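You operate a simulated robot arm through the tools that you are given. There is no shell and no other tool. Be economical: measure what you need, move in short steps, check, and stop when the job is done.

The job below is to be done with a simulated two-armed robot. You get a single attempt, and the scene is never put back.

Task
Move the plate, the spoon and the blue mug from cloth to tray, then fold the cloth in half.
Fine: the spoon goes on the plate. Set down upright: what you pick out.

The check looks at the end state, three seconds after you hand in, the way a careful person would. Anything else that was tipped, shoved, dropped, spilled or broken makes it a failure. Flat cloth is picked up by pressing the open fingertips on it (5 to 10 N) and closing them slowly along it; thin cloth reads only 2 to 8 mm in the jaws.

Robot
Two 7-joint arms with three-finger grippers on one trunk, on a base that drives. Base frame: it is fixed to the floor where the robot stands at the start and does not move with it; the origin is under the middle of the robot, x ahead of it, y to its left, z up; the surface under the hand at the start is at about z = 460. Units: mm, degrees, N and s.
The left shoulder is at the start at [109, 126, 997], the right one opposite. With the tool pointing down near the work surface each hand reaches from about 100 to 840 mm from the robot's upright axis, wherever it stands, measured 20 degrees to its own side. Places, roughly: seat of the day bed [600, -200, 500]; tray [500, 200, 500]. Payload 2.94 kg a hand.
The tool frame of a hand sits at the grasp point between the pads (the TCP): z along the fingers, y along the line on which they close. The tips reach 30 mm beyond it. Largest opening 128 mm; the body of the gripper starts 93 mm behind the TCP.
Orientation is that of the tool frame in the base frame, as a unit quaternion [x, y, z, w]. With the fingers straight down and closing along the base's y, the tool's x points along the base's -x, its y along +y and its z along -z.

Tools
- The arms move only by the tool servo_tool. It takes "left_increments", "right_increments" or both (then of equal length, played together; a hand with none holds still); each is a list of rows, each a list of 7 numbers: the finger opening in mm, from 0 to 128, then the shift along the tool's x, y, z in mm, then the turn, a rotation vector about the tool's x, y, z in degrees. In form: [[gripper, tx, ty, tz, wx, wy, wz], ...]. A call has 1 to 20 rows; each row is the pose to reach, as a shift and turn from the pose commanded when the call began, along the tool's axes at that moment. A row lasts 0.2 s, in which the tool goes at most 50 mm and 8.6 degrees; a call with a longer step from one row to the next is refused whole, and so is a gripper value outside its range. Where a pose cannot be reached the arm comes as near as it can. A force on the tool above 50 N (or 10 N above the force at the start of the call, whichever is more), or a blocked arm, ends the call early, and 0.2 s more pass. Each finger halts on what it meets, pressing with about 24 N; the grip force reading is that of the motor and also rises with nothing between the fingers. The clock runs only during rows and for 0.2 s after the last one: add rows that repeat a pose to give the fingers time. The reply holds the time, the measured pose of the TCP, the force on the tool along the base axes, the opening and the grip force, in the units named above and with some noise, with the torque about the TCP (base axes, N m) and any sound that the robot's microphone picked up.
- Cameras (640 x 400 px; columns grow to the right, rows downward): "scene" is now at [234, -2.2, 1106.6]; the picture's right is [-0.22, -0.97, 0.00], its down [-0.89, 0.20, -0.40] and it looks along [0.39, -0.09, -0.92] (base axes); focal length 279 px, centre (320, 200). "left" rides on the left gripper at [69, 15, -120] in its tool frame; the picture's right is [-0.21, 0.98, 0.00], its down [-0.82, -0.18, -0.54] and it looks along [-0.53, -0.12, 0.84] (tool axes); focal length 251 px, centre (320, 200). "right" rides on the right gripper at [69, -15, -120] in its tool frame; the picture's right is [0.21, 0.98, 0.00], its down [-0.82, 0.18, -0.54] and it looks along [-0.53, 0.12, 0.84] (tool axes); focal length 251 px, centre (320, 200). There is no depth. A picture from a camera that has moved, and an enlarged one, comes with that camera's place and axes in the base frame and with its lens. The place of the scene camera against the robot may be out by one fixed shift of up to 25 mm in any direction.
- get_image(camera): a new picture of that camera. It takes no simulated time.
- slide_trunk(by): slides the trunk up (or, below 0, down) by that many mm; the arms and the scene camera ride with it, the base frame stays. It gives what a move gives, with no picture.
- steer(legs): drives the robot by 1 to 6 legs, each [ahead, left, turn to the left] in mm, mm and degrees, along the robot's own axes; the way and the turn of a leg run together, so that a leg with both is an arc; at most 1500 mm and 180 degrees a leg. The arms and the cameras ride along, it lands a little off, and it stops where it bumps. It gives what a move gives.
- turn_head(pan, tilt): turns the head with the scene camera to pan (to the left, within 80 degrees either way) and tilt (down, from -29 to 69), counted from straight ahead of the robot. It gives what a move gives.
- enlarge(camera, box): a new picture of the part [left, top, right, bottom] of that camera's present view, enlarged. It takes no simulated time.
- close_job(): hands the job in; it is judged then, once.

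Work in short steps. Places have to be worked out from the pictures, the camera data and where the tool is seen: move nearer, look again, correct. Check each grasp and each placing, and mend what went wrong. You have 120 turns and 92 pictures in all, those below and enlarged ones among them. Open the grippers and draw the arms clear of the work before you hand the job in, unless the task says otherwise; then end with one line.

The tools are called by a JSON object that holds its "method" and its "body". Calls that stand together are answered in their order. servo_tool: Moves the arms, as the interface text tells. Its arguments: {"type":"object","properties":{"left_increments":{"type":"array"},"right_increments":{"type":"array"}},"required":[]} The other tools are called the same way: slide_trunk (by) slides the trunk up or down; steer (legs) drives the base; turn_head (pan, tilt) turns the head that bears the scene camera; get_image (camera) takes a picture; enlarge (camera, box) takes an enlarged picture of a part of a camera's view; close_job () hands the job in.

At the start:

```text
clock: 0.0
left_position: [486.9, 30.2, 755.5]
left_tcp_rot: [0.0, 1.0, 0.0, -0.001]
left_force: [0.3, 0.0, 0.7]
left_wrist_torque: [0.02, -0.04, 0.01]
left_opening: 128.0
left_gripper_force: 0.0
right_position: [369.8, -320.5, 713.1]
right_tcp_rot: [-0.001, 1.0, -0.001, 0.001]
right_force: [-0.3, 0.0, 0.4]
right_wrist_torque: [0.01, 0.0, -0.01]
right_opening: 127.9
right_gripper_force: 0.2
trunk travel left (down, up): [-210.0, 337.0]
robot x, y, heading: [1.6, -0.4, -0.2]
head pan, tilt: [-12.9, 66.4]
```

scene: 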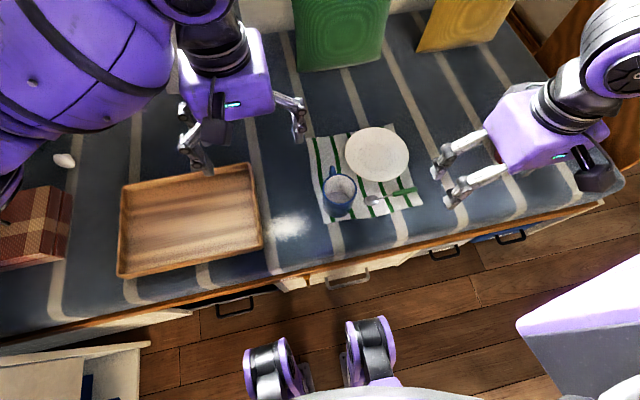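
right: 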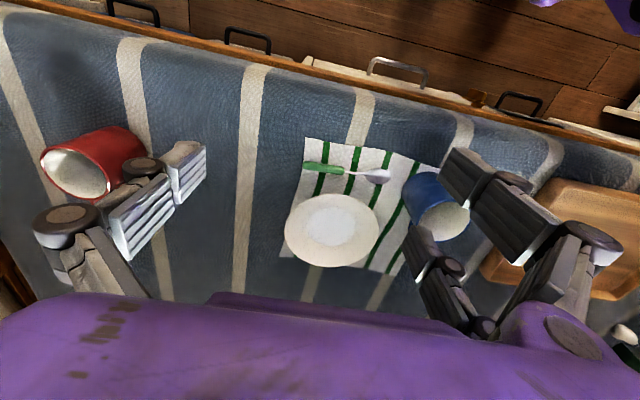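
left: 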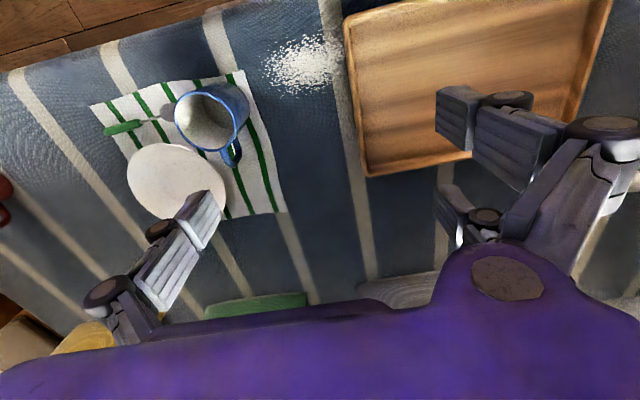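

First I look closer at the mug, plate and spoon from the existing views.

{"method": "enlarge", "body": {"camera": "left", "box": [80, 60, 320, 230]}}

{"method": "enlarge", "body": {"camera": "scene", "box": [280, 110, 450, 230]}}

{"method": "enlarge", "body": {"camera": "right", "box": [260, 120, 500, 280]}}

```text
2.35 times, centred on (200, 145) of left
camera zoom: at [418.0, 45.9, 874.1], right [0.21, 0.98, 0.0], down [0.82, -0.18, 0.54], along [0.53, -0.12, -0.84], focal length 592 px, centre (602, 329)
```

zoom: 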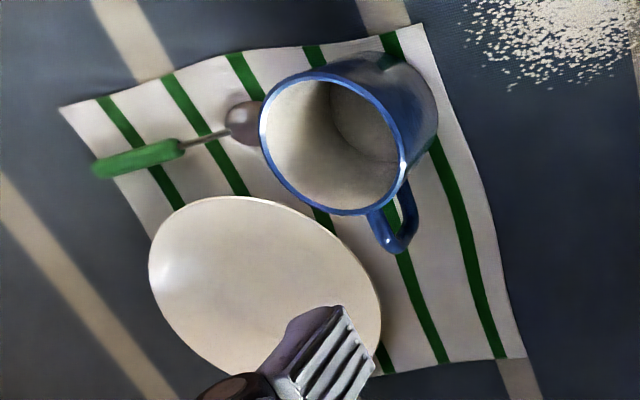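

```text
3.33 times, centred on (365, 170) of scene
camera zoom: at [234.0, -2.2, 1106.6], right [-0.22, -0.97, 0.0], down [-0.89, 0.2, -0.4], along [0.39, -0.09, -0.92], focal length 931 px, centre (170, 300)
```

zoom: 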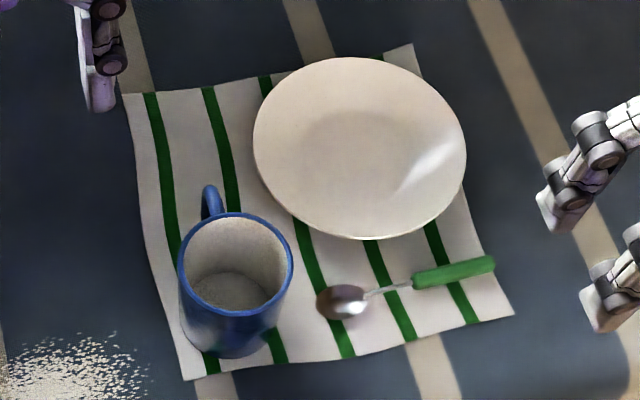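

```text
2.50 times, centred on (380, 200) of right
camera zoom: at [299.7, -335.6, 833.0], right [-0.22, 0.98, 0.0], down [0.82, 0.18, 0.54], along [0.53, 0.12, -0.84], focal length 629 px, centre (170, 200)
```

zoom: 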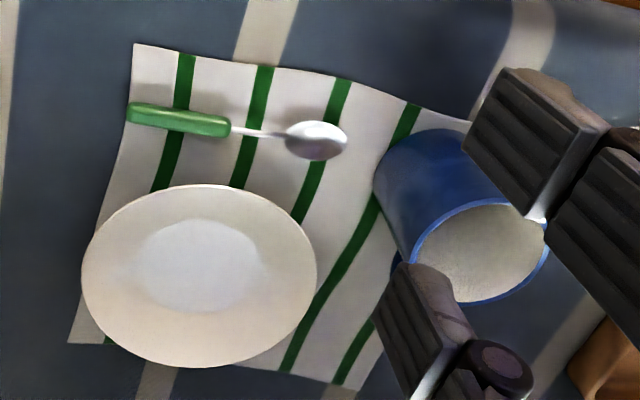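

The mug looks empty, at about [478, -105], rim z ≈ 565, handle toward +x; the spoon lies along y at x ≈ 479; the plate is near [594, -240], about 170 mm wide. I bring the left hand above the mug to look again.

{"method": "servo_tool", "body": {"left_increments": [[120, 2, -35, 10, 0, 0, 0], [115, 4, -70, 20, 0, 0, 0], [112, 6, -105, 35, 0, 0, 0], [112, 8, -135, 50, 0, 0, 0], [112, 8, -135, 50, 0, 0, 0]]}}

{"method": "get_image", "body": {"camera": "left"}}

{"method": "get_image", "body": {"camera": "scene"}}

```text
clock: 1.2
left_position: [478.1, -104.8, 702.6]
left_tcp_rot: [0.0, 1.0, -0.001, 0.0]
left_force: [0.0, 0.1, -0.3]
left_wrist_torque: [-0.03, -0.01, -0.02]
left_opening: 112.0
left_gripper_force: 0.0
right_position: [370.5, -319.2, 712.9]
right_tcp_rot: [0.0, 1.0, 0.0, -0.001]
right_force: [-0.4, -0.4, -0.6]
right_wrist_torque: [0.0, 0.01, -0.03]
right_opening: 127.9
right_gripper_force: 0.0
trunk travel left (down, up): [-210.0, 337.0]
robot x, y, heading: [3.0, -0.4, 0.2]
head pan, tilt: [-12.9, 66.4]
```

```text
85 pictures are left
camera left: at [409.5, -88.7, 822.6], right [0.21, 0.98, 0.0], down [0.82, -0.18, 0.54], along [0.53, -0.12, -0.84], focal length 251 px, centre (320, 200)
```

left: 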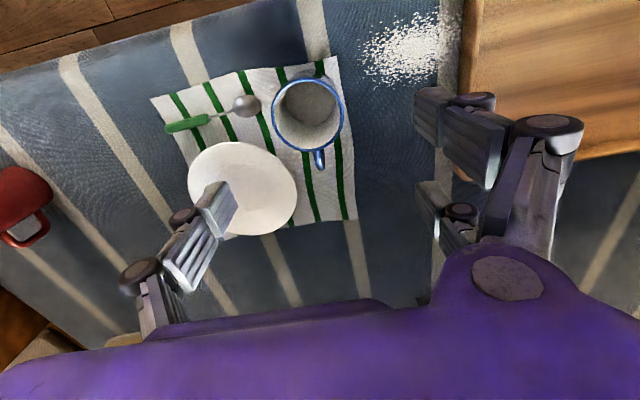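

```text
84 pictures are left
camera scene: at [234.0, -1.9, 1106.6], right [-0.22, -0.97, 0.0], down [-0.89, 0.2, -0.4], along [0.39, -0.09, -0.92], focal length 279 px, centre (320, 200)
```

scene: 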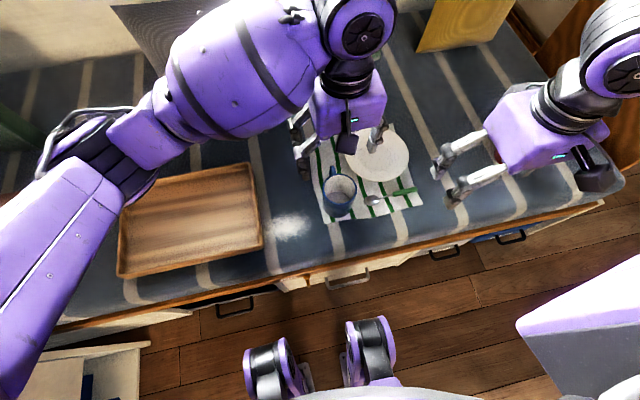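

From the hand camera the mug's axis is about [473, -117]. I shift there and go down to just above the rim, then check.

{"method": "servo_tool", "body": {"left_increments": [[112, 3, -6, 30, 0, 0, 0], [112, 5, -12, 60, 0, 0, 0], [112, 5, -12, 92, 0, 0, 0], [112, 5, -12, 92, 0, 0, 0]]}}

{"method": "get_image", "body": {"camera": "left"}}

```text
clock: 2.2
left_position: [475.3, -116.7, 611.6]
left_tcp_rot: [0.001, 1.0, -0.001, -0.001]
left_force: [-0.2, -0.1, 0.8]
left_wrist_torque: [0.04, 0.01, -0.02]
left_opening: 112.1
left_gripper_force: 0.1
right_position: [368.8, -319.3, 712.9]
right_tcp_rot: [-0.001, 1.0, 0.0, 0.0]
right_force: [0.1, 0.7, 0.2]
right_wrist_torque: [0.0, -0.04, -0.02]
right_opening: 128.0
right_gripper_force: 0.0
trunk travel left (down, up): [-210.0, 337.0]
robot x, y, heading: [-2.1, 4.4, -0.3]
head pan, tilt: [-12.9, 66.4]
```

```text
83 pictures are left
camera left: at [406.0, -100.6, 731.2], right [0.21, 0.98, 0.0], down [0.82, -0.18, 0.54], along [0.53, -0.12, -0.84], focal length 251 px, centre (320, 200)
```

left: 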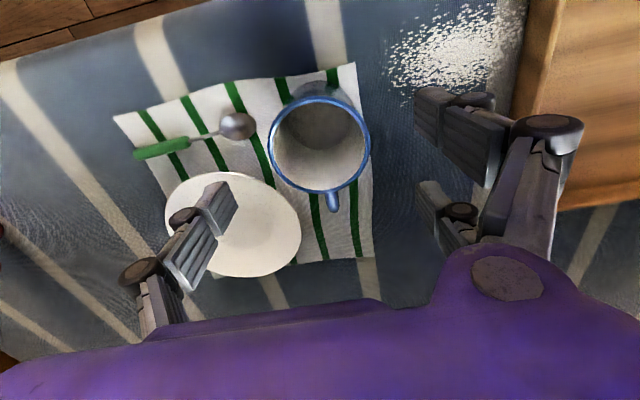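

Rim centre is about [469, -115, 560]. I go down to z ≈ 530 and close gently.

{"method": "servo_tool", "body": {"left_increments": [[112, 6, 1, 25, 0, 0, 0], [112, 6, 1, 50, 0, 0, 0], [112, 6, 1, 80, 0, 0, 0], [112, 6, 1, 80, 0, 0, 0], [95, 6, 1, 80, 0, 0, 0], [85, 6, 1, 80, 0, 0, 0], [78, 6, 1, 80, 0, 0, 0], [72, 6, 1, 80, 0, 0, 0], [65, 6, 1, 80, 0, 0, 0], [60, 6, 1, 80, 0, 0, 0]]}}

{"method": "get_image", "body": {"camera": "left"}}

```text
clock: 4.4
left_position: [468.6, -112.9, 533.7]
left_tcp_rot: [-0.001, 1.0, 0.0, 0.0]
left_force: [0.8, -0.2, 2.1]
left_wrist_torque: [0.0, -0.03, -0.03]
left_opening: 69.8
left_gripper_force: 24.3
right_position: [369.7, -319.8, 712.8]
right_tcp_rot: [-0.001, 1.0, 0.0, 0.0]
right_force: [0.5, -0.5, -0.3]
right_wrist_torque: [0.03, -0.02, 0.03]
right_opening: 127.9
right_gripper_force: 0.0
trunk travel left (down, up): [-210.0, 337.0]
robot x, y, heading: [-0.3, 3.7, 0.1]
head pan, tilt: [-12.9, 66.4]
```

```text
82 pictures are left
camera left: at [398.4, -98.1, 654.5], right [0.21, 0.98, 0.0], down [0.82, -0.18, 0.54], along [0.53, -0.12, -0.84], focal length 251 px, centre (320, 200)
```

left: 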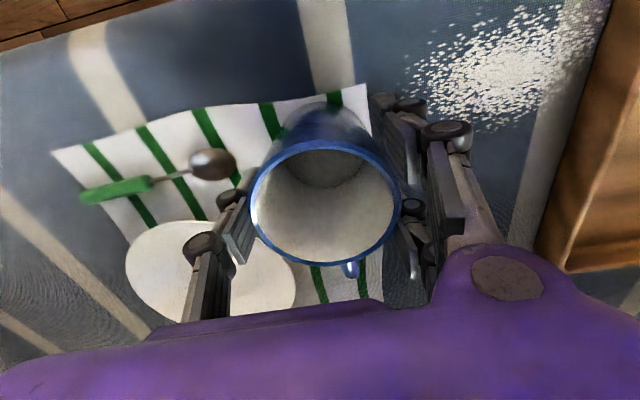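

The mug is held at 69.8 mm. I lift it and carry it over the tray's near (+y) part, avoiding passing low over the powder.

{"method": "servo_tool", "body": {"left_increments": [[60, 0, 0, -15, 0, 0, 0], [60, 0, 0, -40, 0, 0, 0], [60, 0, 0, -75, 0, 0, 0], [60, 0, 0, -110, 0, 0, 0], [60, 0, 30, -120, 0, 0, 0], [60, -5, 65, -120, 0, 0, 0], [60, -10, 100, -120, 0, 0, 0], [60, -15, 135, -120, 0, 0, 0], [60, -20, 170, -120, 0, 0, 0], [60, -25, 205, -120, 0, 0, 0], [60, -30, 235, -120, 0, 0, 0], [60, -30, 248, -120, 0, 0, 0], [60, -30, 248, -120, 0, 0, 0]]}}

{"method": "get_image", "body": {"camera": "left"}}

{"method": "get_image", "body": {"camera": "scene"}}

```text
clock: 7.2
left_position: [498.1, 133.7, 653.1]
left_tcp_rot: [-0.001, 1.0, 0.0, 0.0]
left_force: [-0.4, 0.8, -2.4]
left_wrist_torque: [0.01, 0.03, -0.01]
left_opening: 69.1
left_gripper_force: 23.8
right_position: [370.4, -319.6, 713.7]
right_tcp_rot: [-0.001, 1.0, 0.0, 0.0]
right_force: [0.2, -0.6, 0.2]
right_wrist_torque: [0.01, 0.02, 0.0]
right_opening: 128.0
right_gripper_force: 0.0
trunk travel left (down, up): [-210.0, 337.0]
robot x, y, heading: [4.6, 1.7, -0.1]
head pan, tilt: [-12.9, 66.4]
```

```text
81 pictures are left
camera left: at [429.0, 149.1, 773.1], right [0.21, 0.98, 0.0], down [0.82, -0.18, 0.54], along [0.53, -0.12, -0.84], focal length 251 px, centre (320, 200)
```

left: 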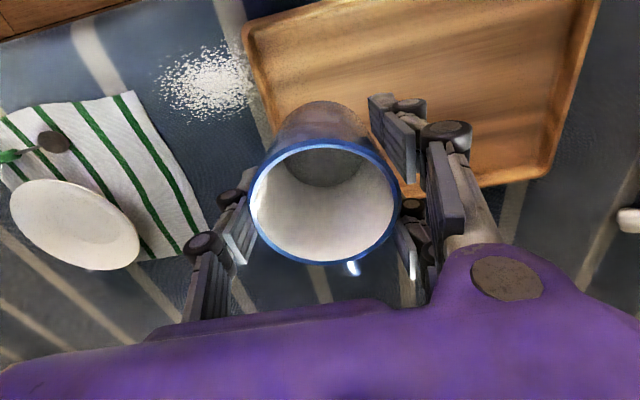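

```text
80 pictures are left
camera scene: at [234.2, -2.2, 1106.5], right [-0.22, -0.97, 0.0], down [-0.89, 0.2, -0.4], along [0.39, -0.09, -0.92], focal length 279 px, centre (320, 200)
```

scene: 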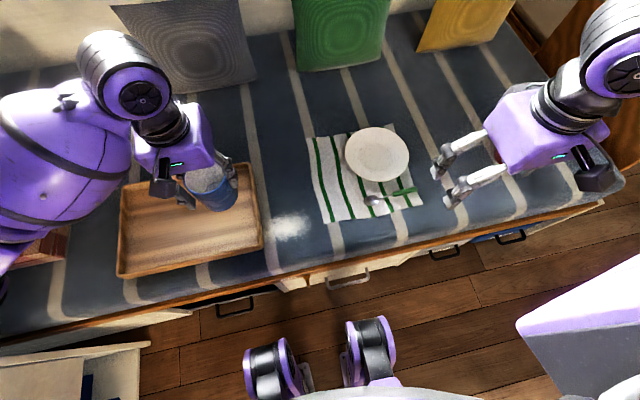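

Tray spans about x 409–636, y 83–400. I shift to y ≈ 148 and lower to a little above the tray floor.

{"method": "servo_tool", "body": {"left_increments": [[60, 0, 14, 20, 0, 0, 0], [60, 0, 14, 50, 0, 0, 0], [60, 0, 14, 75, 0, 0, 0], [60, 0, 14, 95, 0, 0, 0], [60, 0, 14, 102, 0, 0, 0], [60, 0, 14, 102, 0, 0, 0]]}}

{"method": "get_image", "body": {"camera": "left"}}

{"method": "enlarge", "body": {"camera": "scene", "box": [110, 130, 280, 290]}}

```text
clock: 8.6
left_position: [497.6, 149.3, 549.9]
left_tcp_rot: [0.0, 1.0, 0.0, -0.001]
left_force: [-0.9, 0.5, -2.8]
left_wrist_torque: [-0.01, 0.05, 0.0]
left_opening: 69.2
left_gripper_force: 24.5
right_position: [368.7, -319.3, 714.1]
right_tcp_rot: [-0.002, 1.0, 0.001, 0.0]
right_force: [-0.7, 0.4, -0.2]
right_wrist_torque: [0.02, 0.0, 0.04]
right_opening: 127.8
right_gripper_force: 0.0
trunk travel left (down, up): [-210.0, 337.0]
robot x, y, heading: [1.2, 2.8, 0.1]
head pan, tilt: [-12.9, 66.4]
```

```text
79 pictures are left
camera left: at [428.5, 163.3, 670.2], right [0.21, 0.98, 0.0], down [0.82, -0.18, 0.54], along [0.53, -0.12, -0.84], focal length 251 px, centre (320, 200)
```

left: 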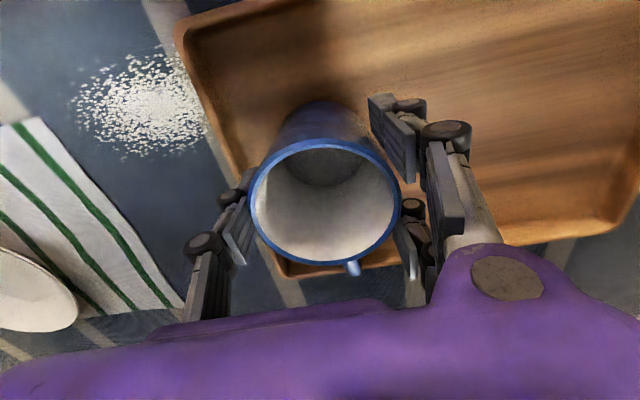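

```text
2.50 times, centred on (195, 210) of scene
camera zoom: at [234.1, -2.1, 1106.6], right [-0.22, -0.97, 0.0], down [-0.89, 0.2, -0.4], along [0.39, -0.09, -0.92], focal length 698 px, centre (632, 175)
```

zoom: 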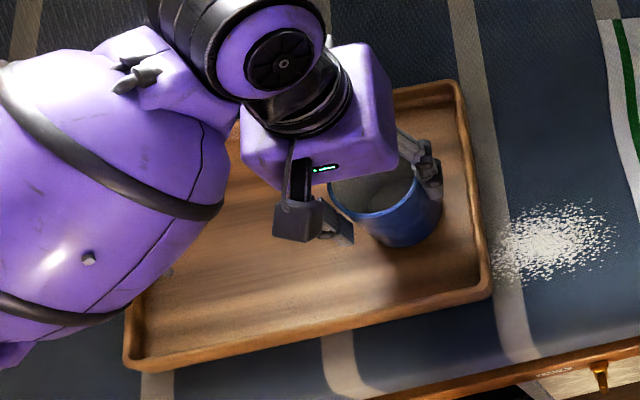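

Inside the tray with clearance. I lower by small steps, watching the force.

{"method": "servo_tool", "body": {"left_increments": [[60, 0, 0, 3, 0, 0, 0], [60, 0, 0, 6, 0, 0, 0], [60, 0, 0, 6, 0, 0, 0]]}}

```text
clock: 9.4
left_position: [498.9, 147.3, 546.5]
left_tcp_rot: [0.0, 1.0, -0.001, 0.003]
left_force: [6.1, -0.7, 13.3]
left_wrist_torque: [-0.13, -0.27, -0.02]
left_opening: 68.9
left_gripper_force: 24.2
right_position: [369.0, -320.7, 713.0]
right_tcp_rot: [0.0, 1.0, 0.0, 0.0]
right_force: [0.4, -0.3, -0.7]
right_wrist_torque: [0.0, 0.03, 0.0]
right_opening: 128.0
right_gripper_force: 0.1
trunk travel left (down, up): [-210.0, 337.0]
robot x, y, heading: [-2.0, -1.0, 0.2]
head pan, tilt: [-12.9, 66.4]
```

Contact (13 N up). I ease back 2 mm, open and rise.

{"method": "servo_tool", "body": {"left_increments": [[66, 0, 0, -2, 0, 0, 0], [72, 0, 0, -2, 0, 0, 0], [80, 0, 0, -2, 0, 0, 0], [92, 0, 0, -2, 0, 0, 0], [96, 0, 0, -2, 0, 0, 0], [96, 0, 0, -20, 0, 0, 0], [96, 0, 0, -45, 0, 0, 0], [96, 0, 0, -80, 0, 0, 0], [96, 0, 0, -120, 0, 0, 0], [96, 0, 0, -160, 0, 0, 0]]}}

{"method": "get_image", "body": {"camera": "left"}}

```text
clock: 11.6
left_position: [493.7, 145.1, 706.0]
left_tcp_rot: [0.0, 1.0, 0.0, 0.001]
left_force: [-0.4, -0.1, 0.1]
left_wrist_torque: [-0.01, 0.0, 0.02]
left_opening: 96.1
left_gripper_force: 0.0
right_position: [368.9, -318.6, 713.4]
right_tcp_rot: [0.0, 1.0, 0.0, 0.001]
right_force: [0.0, -0.3, 0.4]
right_wrist_torque: [-0.02, 0.0, -0.03]
right_opening: 128.1
right_gripper_force: 0.0
trunk travel left (down, up): [-210.0, 337.0]
robot x, y, heading: [0.7, 2.2, 0.1]
head pan, tilt: [-12.9, 66.4]
```

```text
77 pictures are left
camera left: at [425.2, 161.7, 825.6], right [0.21, 0.98, 0.0], down [0.82, -0.18, 0.54], along [0.53, -0.12, -0.84], focal length 251 px, centre (320, 200)
```

left: 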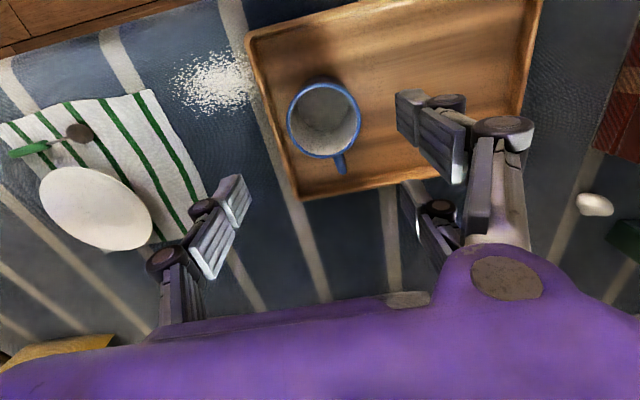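

The mug stands in the tray. Next the spoon with the right hand (before the plate, as it lies in front of it): I turn that hand 90° to close along x and hover above the spoon's handle.

{"method": "servo_tool", "body": {"right_increments": [[110, -10, 4, 5, 0, 0, -8], [100, -20, 8, 10, 0, 0, -16], [90, -30, 12, 15, 0, 0, -24], [80, -40, 16, 20, 0, 0, -32], [70, -50, 20, 30, 0, 0, -40], [60, -60, 24, 40, 0, 0, -48], [60, -70, 28, 50, 0, 0, -56], [60, -80, 32, 60, 0, 0, -64], [60, -90, 35, 70, 0, 0, -72], [60, -98, 35, 80, 0, 0, -80], [60, -104, 35, 90, 0, 0, -88], [60, -104, 35, 93, 0, 0, -90], [60, -104, 35, 93, 0, 0, -90]]}}

{"method": "get_image", "body": {"camera": "right"}}

```text
clock: 14.4
left_position: [495.7, 145.8, 706.4]
left_tcp_rot: [0.0, 1.0, 0.0, 0.0]
left_force: [1.0, 0.2, -0.5]
left_wrist_torque: [0.0, 0.02, 0.01]
left_opening: 96.0
left_gripper_force: 0.1
right_position: [472.3, -282.9, 619.9]
right_tcp_rot: [0.708, -0.706, 0.0, 0.001]
right_force: [0.4, 0.1, -0.6]
right_wrist_torque: [0.02, -0.01, 0.02]
right_opening: 60.1
right_gripper_force: 0.0
trunk travel left (down, up): [-210.0, 337.0]
robot x, y, heading: [-1.2, 2.3, 0.0]
head pan, tilt: [-12.9, 66.4]
```

```text
76 pictures are left
camera right: at [487.6, -353.6, 740.2], right [-0.98, -0.22, 0.0], down [-0.18, 0.82, 0.54], along [-0.12, 0.53, -0.84], focal length 251 px, centre (320, 200)
```

right: 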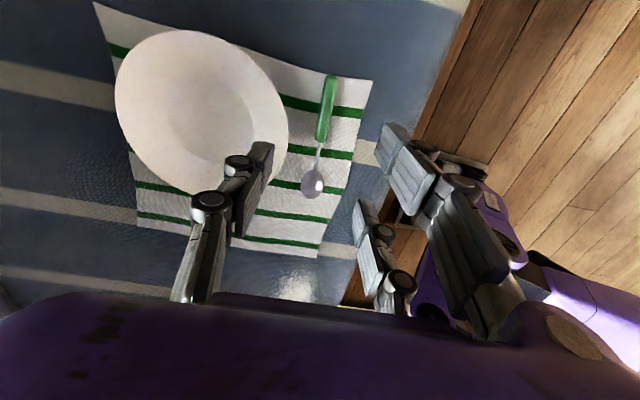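

The handle centre is at about [468, -290], running along y. I align and lower with a narrower opening to z 520 for another look.

{"method": "servo_tool", "body": {"right_increments": [[40, 3, 2, 30, 0, 0, 0], [36, 5, 4, 65, 0, 0, 0], [36, 5, 4, 98, 0, 0, 0], [36, 5, 4, 100, 0, 0, 0]]}}

{"method": "get_image", "body": {"camera": "right"}}

```text
clock: 15.4
left_position: [494.5, 146.8, 705.9]
left_tcp_rot: [0.0, 1.0, 0.0, 0.0]
left_force: [0.7, 0.0, 0.2]
left_wrist_torque: [0.02, 0.03, -0.02]
left_opening: 96.2
left_gripper_force: 0.1
right_position: [469.1, -290.3, 520.2]
right_tcp_rot: [0.708, -0.706, 0.001, 0.001]
right_force: [-0.4, 0.1, 0.3]
right_wrist_torque: [0.03, 0.01, -0.04]
right_opening: 36.2
right_gripper_force: 0.1
trunk travel left (down, up): [-210.0, 337.0]
robot x, y, heading: [-2.6, 0.3, 0.0]
head pan, tilt: [-12.9, 66.4]
```

```text
75 pictures are left
camera right: at [483.1, -360.3, 640.9], right [-0.98, -0.22, 0.0], down [-0.18, 0.82, 0.54], along [-0.12, 0.53, -0.84], focal length 251 px, centre (320, 200)
```

right: 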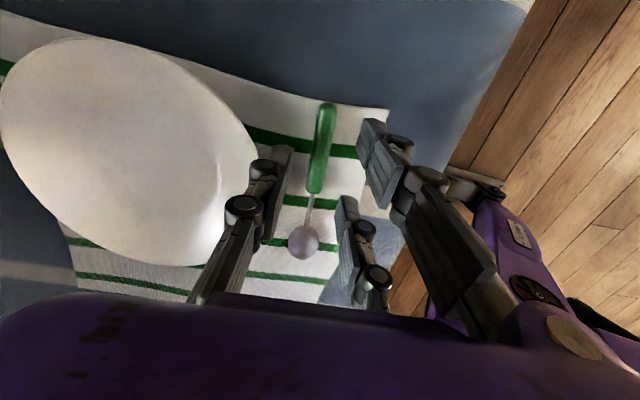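

Aligned over the handle. I go down further in small steps toward tips just above the cloth.

{"method": "servo_tool", "body": {"right_increments": [[36, 0, 1, 10, 0, 0, 0], [36, 0, 1, 18, 0, 0, 0], [36, 0, 1, 23, 0, 0, 0], [36, 0, 1, 23, 0, 0, 0]]}}

{"method": "enlarge", "body": {"camera": "right", "box": [220, 80, 460, 280]}}

```text
clock: 16.4
left_position: [494.0, 145.8, 706.4]
left_tcp_rot: [0.0, 1.0, 0.0, 0.0]
left_force: [-0.6, 0.0, -0.1]
left_wrist_torque: [-0.02, 0.0, 0.0]
left_opening: 95.9
left_gripper_force: 0.1
right_position: [468.7, -289.6, 496.2]
right_tcp_rot: [0.708, -0.706, 0.0, 0.001]
right_force: [0.1, 0.3, -0.2]
right_wrist_torque: [0.0, 0.02, -0.02]
right_opening: 36.0
right_gripper_force: 0.1
trunk travel left (down, up): [-210.0, 337.0]
robot x, y, heading: [3.6, -2.2, -0.2]
head pan, tilt: [-12.9, 66.4]
```

```text
2.00 times, centred on (340, 180) of right
camera zoom: at [483.1, -359.7, 616.8], right [-0.98, -0.22, 0.0], down [-0.18, 0.82, 0.54], along [-0.12, 0.53, -0.84], focal length 503 px, centre (280, 240)
```

zoom: 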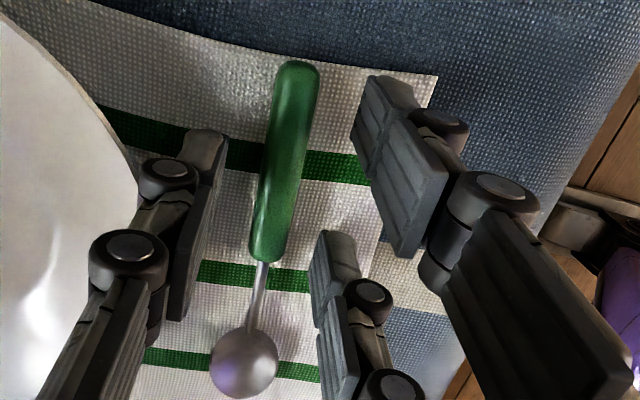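

Tips at about z 466, straddling the handle (about 14 mm thick). I lower 3 mm more and close slowly.

{"method": "servo_tool", "body": {"right_increments": [[36, 0, 1, 3, 0, 0, 0], [36, 0, 1, 3, 0, 0, 0], [28, 0, 1, 3, 0, 0, 0], [22, 0, 1, 3, 0, 0, 0], [18, 0, 1, 3, 0, 0, 0], [14, 0, 1, 3, 0, 0, 0], [10, 0, 1, 3, 0, 0, 0], [5, 0, 1, 3, 0, 0, 0], [5, 0, 1, 3, 0, 0, 0]]}}

{"method": "enlarge", "body": {"camera": "right", "box": [220, 80, 460, 280]}}

```text
clock: 18.4
left_position: [495.1, 146.4, 707.8]
left_tcp_rot: [-0.001, 1.0, 0.0, 0.0]
left_force: [-0.3, -0.3, -0.1]
left_wrist_torque: [0.0, 0.0, -0.02]
left_opening: 96.0
left_gripper_force: 0.0
right_position: [466.3, -289.3, 493.3]
right_tcp_rot: [0.708, -0.706, 0.001, 0.0]
right_force: [1.1, 1.1, -0.2]
right_wrist_torque: [-0.04, 0.04, -0.01]
right_opening: 12.5
right_gripper_force: 23.5
trunk travel left (down, up): [-210.0, 337.0]
robot x, y, heading: [-1.8, 1.1, 0.0]
head pan, tilt: [-12.9, 66.4]
```

```text
2.00 times, centred on (340, 180) of right
camera zoom: at [482.4, -359.5, 613.9], right [-0.98, -0.22, 0.0], down [-0.18, 0.82, 0.54], along [-0.12, 0.53, -0.84], focal length 503 px, centre (280, 240)
```

zoom: 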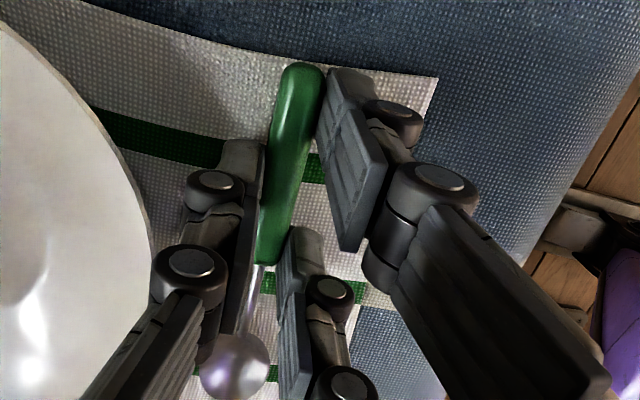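

Handle held at 12.5 mm. I lift and check that the cloth stays behind.

{"method": "servo_tool", "body": {"right_increments": [[5, 0, 0, -10, 0, 0, 0], [5, 0, 0, -25, 0, 0, 0], [5, 0, 0, -50, 0, 0, 0], [5, 0, 0, -80, 0, 0, 0], [5, 0, 0, -110, 0, 0, 0], [5, 0, 0, -110, 0, 0, 0]]}}

{"method": "get_image", "body": {"camera": "right"}}

```text
clock: 19.8
left_position: [495.1, 146.1, 706.7]
left_tcp_rot: [0.0, 1.0, 0.0, 0.0]
left_force: [0.8, 0.7, -0.1]
left_wrist_torque: [-0.01, 0.0, -0.03]
left_opening: 95.8
left_gripper_force: 0.0
right_position: [469.5, -289.1, 606.4]
right_tcp_rot: [0.707, -0.707, 0.001, 0.0]
right_force: [0.1, 0.7, 0.7]
right_wrist_torque: [0.0, 0.05, 0.03]
right_opening: 12.2
right_gripper_force: 24.2
trunk travel left (down, up): [-210.0, 337.0]
robot x, y, heading: [4.4, 1.9, 0.3]
head pan, tilt: [-12.9, 66.4]
```

```text
72 pictures are left
camera right: at [484.1, -358.5, 725.5], right [-0.98, -0.22, 0.0], down [-0.18, 0.82, 0.54], along [-0.12, 0.53, -0.84], focal length 251 px, centre (320, 200)
```

right: 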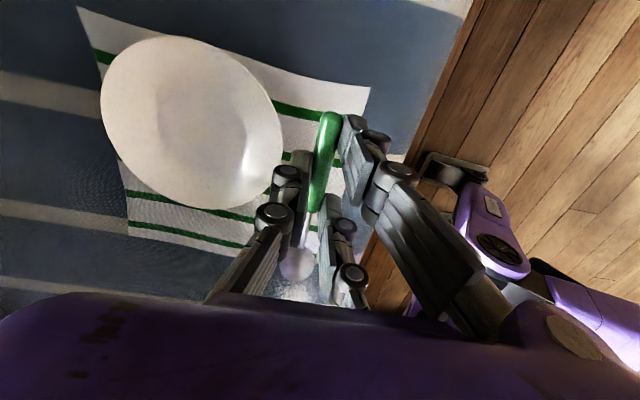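

Spoon is held clear. I carry it out to the right side while the left hand turns 90° and goes toward the front of the plate, high up.

{"method": "servo_tool", "body": {"left_increments": [[90, 6, -10, -10, 0, 0, 7.5], [80, 12, -20, -14, 0, 0, 15], [70, 18, -35, -14, 0, 0, 22.5], [60, 24, -55, -14, 0, 0, 30], [50, 30, -80, -14, 0, 0, 37.5], [45, 36, -110, -14, 0, 0, 45], [40, 42, -140, -14, 0, 0, 52.5], [40, 48, -170, -14, 0, 0, 60], [40, 54, -200, -14, 0, 0, 67.5], [40, 60, -230, -14, 0, 0, 75], [40, 68, -255, -14, 0, 0, 82.5], [40, 75, -266, -14, 0, 0, 90], [40, 75, -266, -14, 0, 0, 90]], "right_increments": [[5, 20, 10, -20, 0, 0, 0], [5, 45, 20, -40, 0, 0, 0], [5, 70, 32, -60, 0, 0, 0], [5, 95, 45, -80, 0, 0, 0], [5, 120, 57, -100, 0, 0, 0], [5, 145, 70, -120, 0, 0, 0], [5, 165, 80, -140, 0, 0, 0], [5, 181, 89, -154, 0, 0, 0], [5, 181, 89, -154, 0, 0, 0], [5, 181, 89, -154, 0, 0, 0], [5, 181, 89, -154, 0, 0, 0], [5, 181, 89, -154, 0, 0, 0], [5, 181, 89, -154, 0, 0, 0]]}}

{"method": "get_image", "body": {"camera": "scene"}}

```text
clock: 22.6
left_position: [423.8, -121.9, 717.9]
left_tcp_rot: [0.708, 0.707, 0.0, 0.001]
left_force: [0.4, 0.0, -0.8]
left_wrist_torque: [-0.04, -0.05, 0.02]
left_opening: 39.9
left_gripper_force: 0.1
right_position: [379.5, -470.2, 756.7]
right_tcp_rot: [0.707, -0.707, 0.001, 0.001]
right_force: [0.2, 0.2, -0.4]
right_wrist_torque: [0.01, -0.03, 0.0]
right_opening: 12.3
right_gripper_force: 23.8
trunk travel left (down, up): [-210.0, 337.0]
robot x, y, heading: [0.8, 0.5, -0.1]
head pan, tilt: [-12.9, 66.4]
```

```text
71 pictures are left
camera scene: at [239.4, -17.8, 1116.3], right [-0.42, -0.91, 0.0], down [-0.77, 0.35, -0.53], along [0.49, -0.22, -0.85], focal length 279 px, centre (320, 200)
```

scene: 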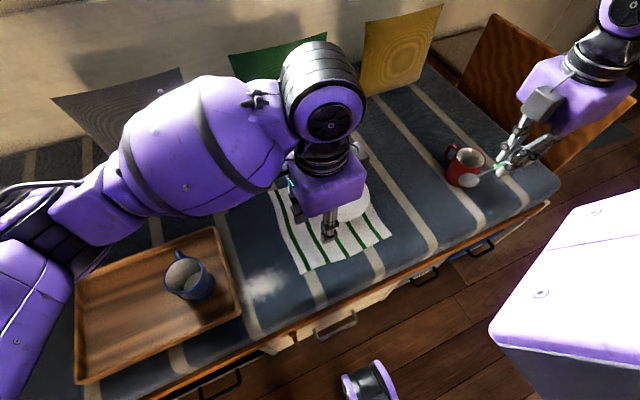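

The head got slightly turned (the reply gives its new pose). Now I tilt the left hand 45° forward (fingers pointing +x and down) and bring it in front of the plate's near rim, still high.

{"method": "servo_tool", "body": {"left_increments": [[40, -20, 0, 10, -7, 0, 0], [40, -40, 0, 20, -14, 0, 0], [40, -60, 0, 35, -21, 0, 0], [40, -80, 0, 50, -28, 0, 0], [40, -100, 0, 70, -35, 0, 0], [40, -120, 0, 90, -42, 0, 0], [40, -135, 0, 110, -45, 0, 0], [40, -135, 0, 125, -45, 0, 0], [40, -135, 0, 125, -45, 0, 0]]}}

{"method": "get_image", "body": {"camera": "left"}}

{"method": "get_image", "body": {"camera": "scene"}}

```text
clock: 24.6
left_position: [422.9, -253.0, 593.0]
left_tcp_rot: [0.653, 0.653, 0.271, 0.27]
left_force: [0.3, 0.7, -1.0]
left_wrist_torque: [-0.02, 0.0, -0.01]
left_opening: 39.8
left_gripper_force: 0.0
right_position: [379.7, -470.4, 757.4]
right_tcp_rot: [0.708, -0.707, -0.001, 0.0]
right_force: [-0.3, -0.3, -0.2]
right_wrist_torque: [0.0, -0.01, 0.01]
right_opening: 12.0
right_gripper_force: 24.2
trunk travel left (down, up): [-210.0, 337.0]
robot x, y, heading: [-1.0, -5.2, 0.0]
head pan, tilt: [-12.9, 66.4]
```

```text
70 pictures are left
camera left: at [349.0, -184.3, 688.4], right [0.69, -0.21, 0.69], down [-0.51, -0.82, 0.25], along [0.51, -0.53, -0.68], focal length 251 px, centre (320, 200)
```

left: 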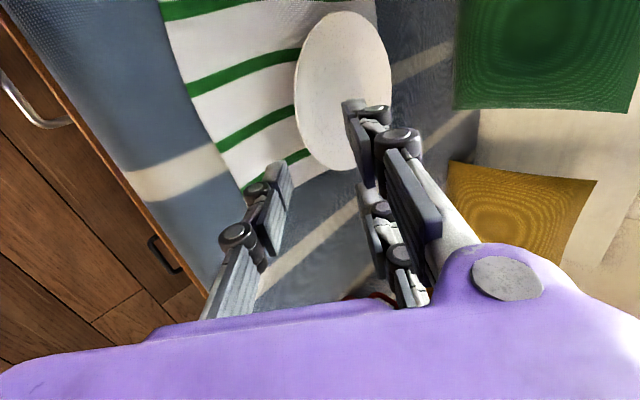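

```text
69 pictures are left
camera scene: at [238.3, -17.5, 1115.0], right [-0.42, -0.91, 0.0], down [-0.78, 0.36, -0.52], along [0.47, -0.22, -0.86], focal length 279 px, centre (320, 200)
```

scene: 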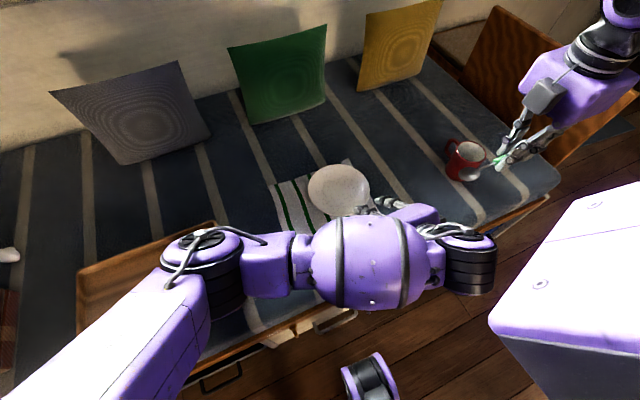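

The tilt works; one finger is underneath and plate's near rim is at about x 508. I approach to ~30 mm short of the rim with a 24 mm opening and look from the side.

{"method": "servo_tool", "body": {"left_increments": [[30, 0, -8, 30, 0, 0, 0], [24, 0, -16, 60, 0, 0, 0], [24, 0, -22, 85, 0, 0, 0], [24, 0, -22, 85, 0, 0, 0]]}}

{"method": "get_image", "body": {"camera": "left"}}

{"method": "enlarge", "body": {"camera": "left", "box": [220, 60, 440, 240]}}

```text
clock: 25.6
left_position: [468.9, -255.1, 518.9]
left_tcp_rot: [0.653, 0.653, 0.271, 0.271]
left_force: [0.5, -0.2, 0.4]
left_wrist_torque: [0.01, 0.0, -0.02]
left_opening: 23.9
left_gripper_force: 0.1
right_position: [379.8, -470.0, 756.9]
right_tcp_rot: [0.707, -0.707, 0.001, 0.0]
right_force: [-1.0, -0.2, -0.6]
right_wrist_torque: [0.0, 0.02, 0.01]
right_opening: 12.1
right_gripper_force: 24.3
trunk travel left (down, up): [-210.0, 337.0]
robot x, y, heading: [-2.9, -0.2, -0.1]
head pan, tilt: [-12.9, 66.4]
```

```text
68 pictures are left
camera left: at [393.8, -185.3, 614.5], right [0.69, -0.22, 0.69], down [-0.51, -0.82, 0.25], along [0.51, -0.53, -0.68], focal length 251 px, centre (320, 200)
```

left: 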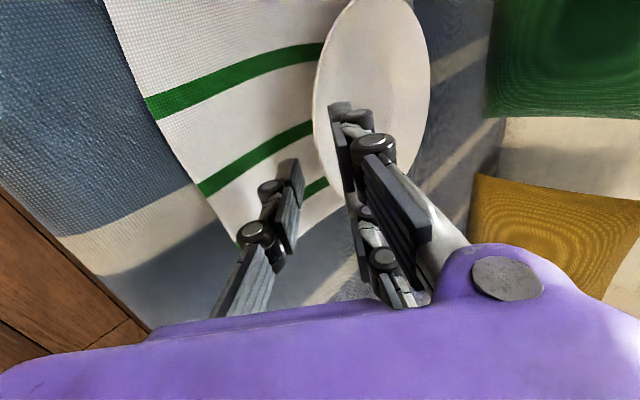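

```text
2.22 times, centred on (330, 150) of left
camera zoom: at [393.8, -185.3, 614.5], right [0.69, -0.22, 0.69], down [-0.51, -0.82, 0.25], along [0.51, -0.53, -0.68], focal length 559 px, centre (298, 311)
```

zoom: 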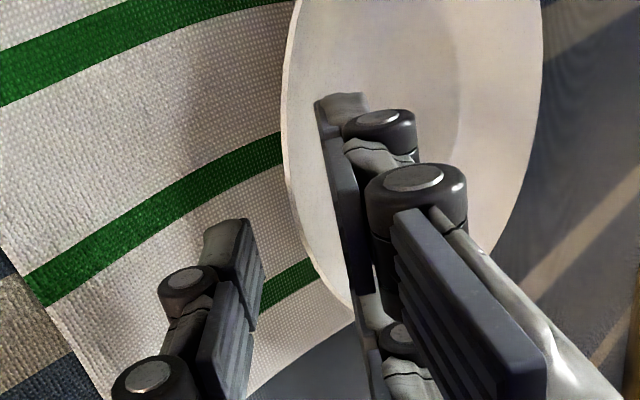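

The rim lies on the tool's axis (offset about 1 mm); I estimate the rim at [501, -255, 485], 47 mm past the TCP. I narrow to 20 mm and advance 24 mm, then look.

{"method": "servo_tool", "body": {"left_increments": [[20, 0, -1, 6, 0, 0, 0], [20, 0, -1, 14, 0, 0, 0], [20, 0, -1, 20, 0, 0, 0], [20, 0, -1, 24, 0, 0, 0], [20, 0, -1, 24, 0, 0, 0]]}}

{"method": "enlarge", "body": {"camera": "left", "box": [220, 60, 440, 240]}}

```text
clock: 26.8
left_position: [483.1, -254.1, 500.7]
left_tcp_rot: [0.653, 0.654, 0.27, 0.27]
left_force: [0.2, -0.3, -0.1]
left_wrist_torque: [-0.01, -0.03, 0.02]
left_opening: 19.9
left_gripper_force: 0.2
right_position: [379.6, -470.6, 756.7]
right_tcp_rot: [0.708, -0.706, 0.0, -0.001]
right_force: [0.4, 0.5, 0.0]
right_wrist_torque: [0.01, 0.02, 0.02]
right_opening: 12.5
right_gripper_force: 24.2
trunk travel left (down, up): [-210.0, 337.0]
robot x, y, heading: [-0.0, 1.4, -0.1]
head pan, tilt: [-12.9, 66.4]
```

```text
2.22 times, centred on (330, 150) of left
camera zoom: at [409.1, -185.0, 595.6], right [0.69, -0.21, 0.69], down [-0.51, -0.82, 0.25], along [0.51, -0.53, -0.68], focal length 559 px, centre (298, 311)
```

zoom: 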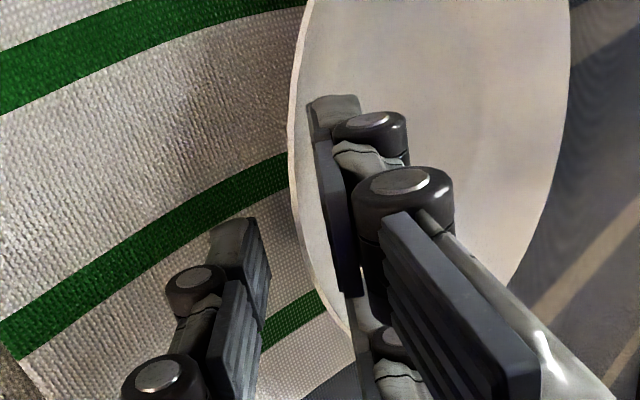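

Rim is between the fingers with the tip a few mm past it. I advance 4 mm more and close slowly.

{"method": "servo_tool", "body": {"left_increments": [[20, 0, 0, 3, 0, 0, 0], [20, 0, 0, 5, 0, 0, 0], [20, 0, 0, 5, 0, 0, 0], [16, 0, 0, 5, 0, 0, 0], [13, 0, 0, 5, 0, 0, 0], [10, 0, 0, 5, 0, 0, 0], [7, 0, 0, 5, 0, 0, 0], [4, 0, 0, 5, 0, 0, 0], [0, 0, 0, 5, 0, 0, 0], [0, 0, 0, 5, 0, 0, 0]]}}

{"method": "enlarge", "body": {"camera": "left", "box": [220, 60, 440, 240]}}

```text
clock: 29.0
left_position: [486.4, -254.6, 497.3]
left_tcp_rot: [0.653, 0.654, 0.27, 0.27]
left_force: [-0.3, 0.0, -0.5]
left_wrist_torque: [0.0, 0.0, -0.01]
left_opening: 0.0
left_gripper_force: 2.8
right_position: [379.2, -468.8, 757.0]
right_tcp_rot: [0.708, -0.706, -0.001, 0.0]
right_force: [0.9, -0.7, -0.7]
right_wrist_torque: [-0.03, 0.02, 0.0]
right_opening: 12.3
right_gripper_force: 24.3
trunk travel left (down, up): [-210.0, 337.0]
robot x, y, heading: [-1.6, 3.7, -0.3]
head pan, tilt: [-12.9, 66.4]
```

```text
2.22 times, centred on (330, 150) of left
camera zoom: at [412.9, -185.2, 591.6], right [0.69, -0.21, 0.69], down [-0.51, -0.82, 0.25], along [0.51, -0.53, -0.68], focal length 559 px, centre (298, 311)
```

zoom: 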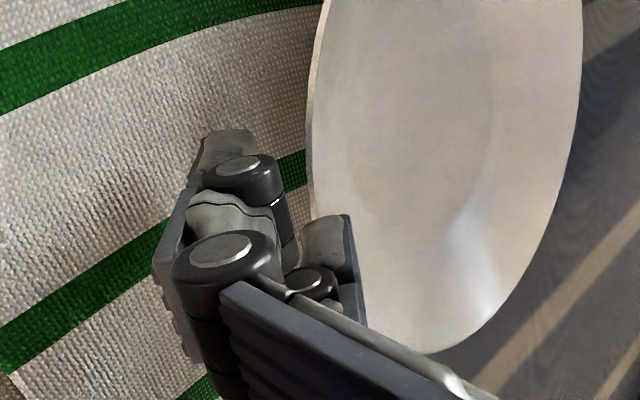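

The fingers closed to zero: the rim slipped out or was never between them. I back off along the tool axis, still closed, to understand the finger geometry.

{"method": "servo_tool", "body": {"left_increments": [[0, 0, 0, -15, 0, 0, 0], [0, 0, 0, -30, 0, 0, 0], [0, 0, 0, -30, 0, 0, 0]]}}

{"method": "get_image", "body": {"camera": "left"}}

{"method": "get_image", "body": {"camera": "scene"}}

```text
clock: 29.8
left_position: [466.7, -255.6, 517.3]
left_tcp_rot: [0.654, 0.654, 0.27, 0.269]
left_force: [0.2, 0.2, 0.4]
left_wrist_torque: [0.02, 0.03, 0.0]
left_opening: 0.0
left_gripper_force: 3.2
right_position: [379.9, -470.7, 757.9]
right_tcp_rot: [-0.707, 0.707, 0.0, -0.001]
right_force: [-0.3, -0.7, -0.8]
right_wrist_torque: [0.02, -0.03, 0.03]
right_opening: 12.2
right_gripper_force: 23.9
trunk travel left (down, up): [-210.0, 337.0]
robot x, y, heading: [-0.2, 1.3, -0.1]
head pan, tilt: [-12.9, 66.4]
```

```text
64 pictures are left
camera left: at [392.5, -186.8, 612.9], right [0.69, -0.21, 0.69], down [-0.51, -0.82, 0.25], along [0.51, -0.53, -0.68], focal length 251 px, centre (320, 200)
```

left: 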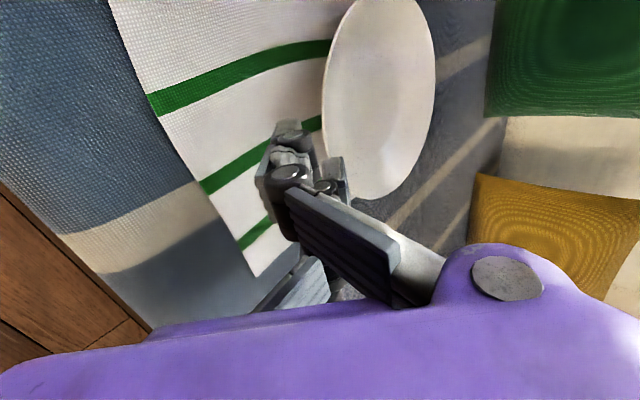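

```text
63 pictures are left
camera scene: at [235.8, -16.3, 1112.2], right [-0.42, -0.91, 0.0], down [-0.8, 0.37, -0.48], along [0.44, -0.2, -0.88], focal length 279 px, centre (320, 200)
```

scene: 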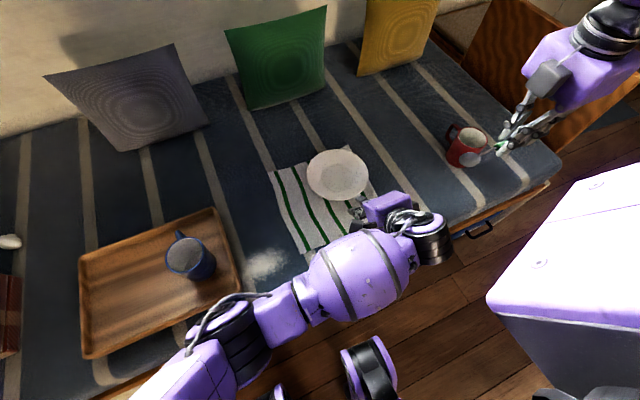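

The plate got pushed about 9 mm toward +x but is fine. A shallower tilt (30°), closer to the rim's slope, should hold better; I re-tilt and look to fix the rim's height.

{"method": "servo_tool", "body": {"left_increments": [[10, 3, -4, -10, -5, 0, 0], [18, 5, -6, -10, -10, 0, 0], [24, 5, -8, -10, -15, 0, 0], [24, 5, -8, -5, -15, 0, 0], [24, 5, -8, -5, -15, 0, 0]]}}

{"method": "get_image", "body": {"camera": "left"}}

```text
clock: 31.0
left_position: [457.6, -249.6, 516.4]
left_tcp_rot: [0.612, 0.613, 0.353, 0.353]
left_force: [1.3, -0.1, -0.4]
left_wrist_torque: [-0.03, -0.02, -0.01]
left_opening: 24.1
left_gripper_force: 0.1
right_position: [378.9, -469.7, 755.9]
right_tcp_rot: [0.707, -0.707, 0.0, 0.0]
right_force: [0.1, -0.7, -0.6]
right_wrist_torque: [0.0, 0.01, 0.01]
right_opening: 12.1
right_gripper_force: 24.5
trunk travel left (down, up): [-210.0, 337.0]
robot x, y, heading: [2.0, -0.9, -0.0]
head pan, tilt: [-12.9, 66.4]
```

```text
62 pictures are left
camera left: at [360.8, -179.9, 588.6], right [0.49, -0.21, 0.85], down [-0.56, -0.82, 0.11], along [0.67, -0.53, -0.52], focal length 251 px, centre (320, 200)
```

left: 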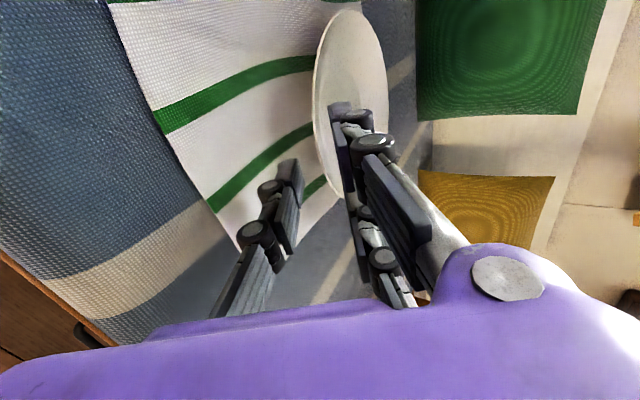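

{"method": "enlarge", "body": {"camera": "left", "box": [230, 0, 430, 220]}}

```text
1.82 times, centred on (330, 110) of left
camera zoom: at [360.8, -179.9, 588.6], right [0.49, -0.21, 0.85], down [-0.56, -0.82, 0.11], along [0.67, -0.53, -0.52], focal length 457 px, centre (302, 364)
```

zoom: 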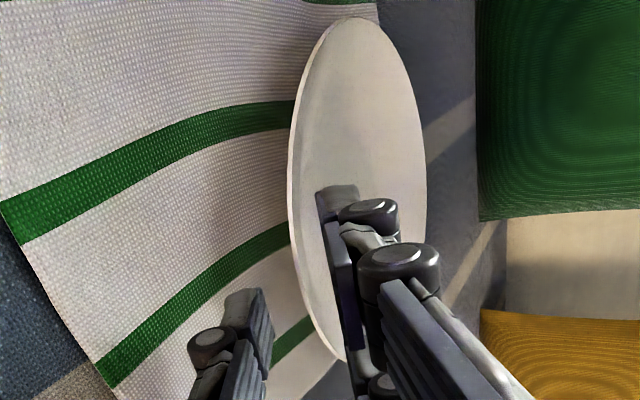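

Fit: plate centre ≈ [590, -250], rim z ≈ 487, near rim x ≈ 505. I advance 37 mm along the 30° axis with a 20 mm opening.

{"method": "servo_tool", "body": {"left_increments": [[20, 0, -2, 8, 0, 0, 0], [20, 0, -2, 16, 0, 0, 0], [20, 0, -2, 24, 0, 0, 0], [20, 0, -2, 31, 0, 0, 0], [20, 0, -2, 37, 0, 0, 0], [20, 0, -2, 37, 0, 0, 0]]}}

{"method": "enlarge", "body": {"camera": "left", "box": [230, 0, 430, 220]}}

```text
clock: 32.4
left_position: [487.5, -249.3, 495.5]
left_tcp_rot: [0.612, 0.612, 0.354, 0.354]
left_force: [0.0, -1.1, -0.3]
left_wrist_torque: [-0.01, 0.03, -0.01]
left_opening: 19.9
left_gripper_force: 0.1
right_position: [377.7, -470.4, 756.4]
right_tcp_rot: [0.708, -0.707, 0.001, 0.0]
right_force: [0.0, 0.6, -1.3]
right_wrist_torque: [-0.01, -0.03, -0.02]
right_opening: 12.1
right_gripper_force: 24.5
trunk travel left (down, up): [-210.0, 337.0]
robot x, y, heading: [0.4, -6.0, 0.0]
head pan, tilt: [-12.9, 66.4]
```

```text
1.82 times, centred on (330, 110) of left
camera zoom: at [391.2, -180.6, 568.9], right [0.49, -0.21, 0.85], down [-0.56, -0.82, 0.11], along [0.67, -0.53, -0.52], focal length 457 px, centre (302, 364)
```

zoom: 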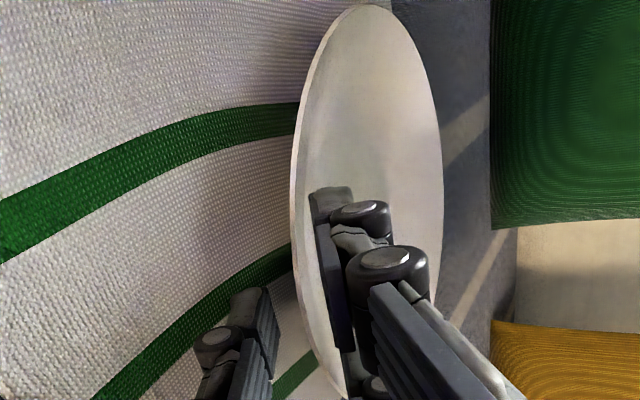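

Rim sits roughly centred; I go 5 mm further in, 2 mm up, and close slowly.

{"method": "servo_tool", "body": {"left_increments": [[20, 0, 2, 3, 0, 0, 0], [20, 0, 2, 5, 0, 0, 0], [20, 0, 2, 5, 0, 0, 0], [17, 0, 2, 5, 0, 0, 0], [15, 0, 2, 5, 0, 0, 0], [13, 0, 2, 5, 0, 0, 0], [11, 0, 2, 5, 0, 0, 0], [9, 0, 2, 5, 0, 0, 0], [8, 0, 2, 5, 0, 0, 0]]}}

{"method": "enlarge", "body": {"camera": "left", "box": [230, 0, 430, 220]}}

```text
clock: 34.4
left_position: [493.1, -249.7, 496.3]
left_tcp_rot: [0.612, 0.612, 0.354, 0.353]
left_force: [0.7, 1.4, 4.0]
left_wrist_torque: [0.04, -0.12, 0.04]
left_opening: 9.8
left_gripper_force: 1.2
right_position: [379.3, -469.7, 757.0]
right_tcp_rot: [0.707, -0.707, 0.0, 0.0]
right_force: [-0.4, 0.6, -0.4]
right_wrist_torque: [-0.05, -0.01, 0.0]
right_opening: 12.4
right_gripper_force: 24.3
trunk travel left (down, up): [-210.0, 337.0]
robot x, y, heading: [0.5, -2.9, 0.3]
head pan, tilt: [-12.9, 66.4]
```

```text
1.82 times, centred on (330, 110) of left
camera zoom: at [396.4, -181.1, 568.2], right [0.49, -0.21, 0.85], down [-0.56, -0.82, 0.11], along [0.67, -0.53, -0.52], focal length 457 px, centre (302, 364)
```

zoom: 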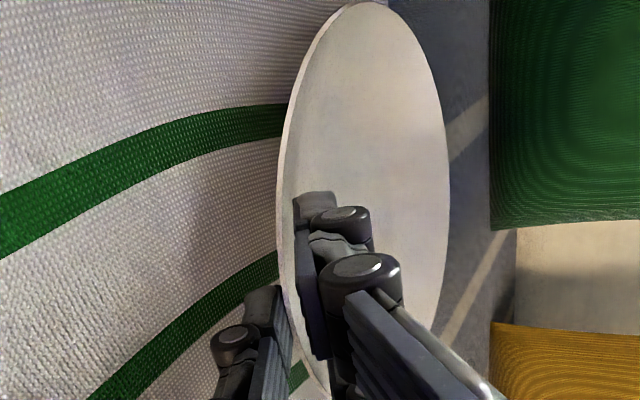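

Contact is beginning at 9.8 mm with the rim between the fingers; I close further for full grip.

{"method": "servo_tool", "body": {"left_increments": [[6, 0, 0, 0, 0, 0, 0], [4, 0, 0, 0, 0, 0, 0], [2, 0, 0, 0, 0, 0, 0], [0, 0, 0, 0, 0, 0, 0], [0, 0, 0, 0, 0, 0, 0]]}}

{"method": "enlarge", "body": {"camera": "left", "box": [230, 0, 430, 220]}}

```text
clock: 35.6
left_position: [492.3, -250.7, 494.5]
left_tcp_rot: [0.612, 0.612, 0.354, 0.354]
left_force: [0.8, -0.3, 6.4]
left_wrist_torque: [0.01, -0.24, -0.02]
left_opening: 8.4
left_gripper_force: 24.0
right_position: [379.1, -470.0, 757.4]
right_tcp_rot: [0.708, -0.707, 0.0, 0.0]
right_force: [0.5, 0.5, -0.5]
right_wrist_torque: [-0.02, -0.01, -0.01]
right_opening: 12.3
right_gripper_force: 24.0
trunk travel left (down, up): [-210.0, 337.0]
robot x, y, heading: [1.8, -3.4, -0.2]
head pan, tilt: [-12.9, 66.4]
```

```text
1.82 times, centred on (330, 110) of left
camera zoom: at [396.3, -181.0, 568.2], right [0.49, -0.21, 0.85], down [-0.56, -0.82, 0.11], along [0.67, -0.53, -0.52], focal length 457 px, centre (302, 364)
```

zoom: 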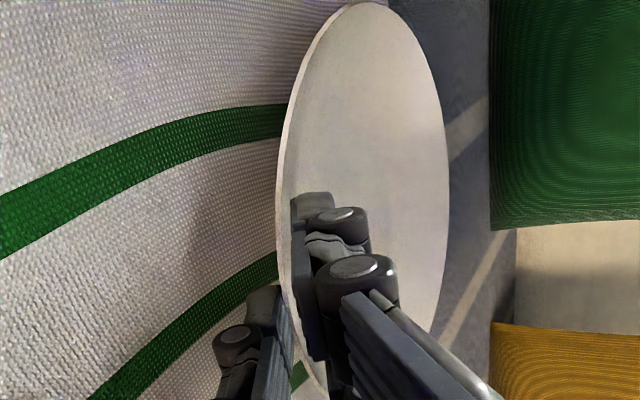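

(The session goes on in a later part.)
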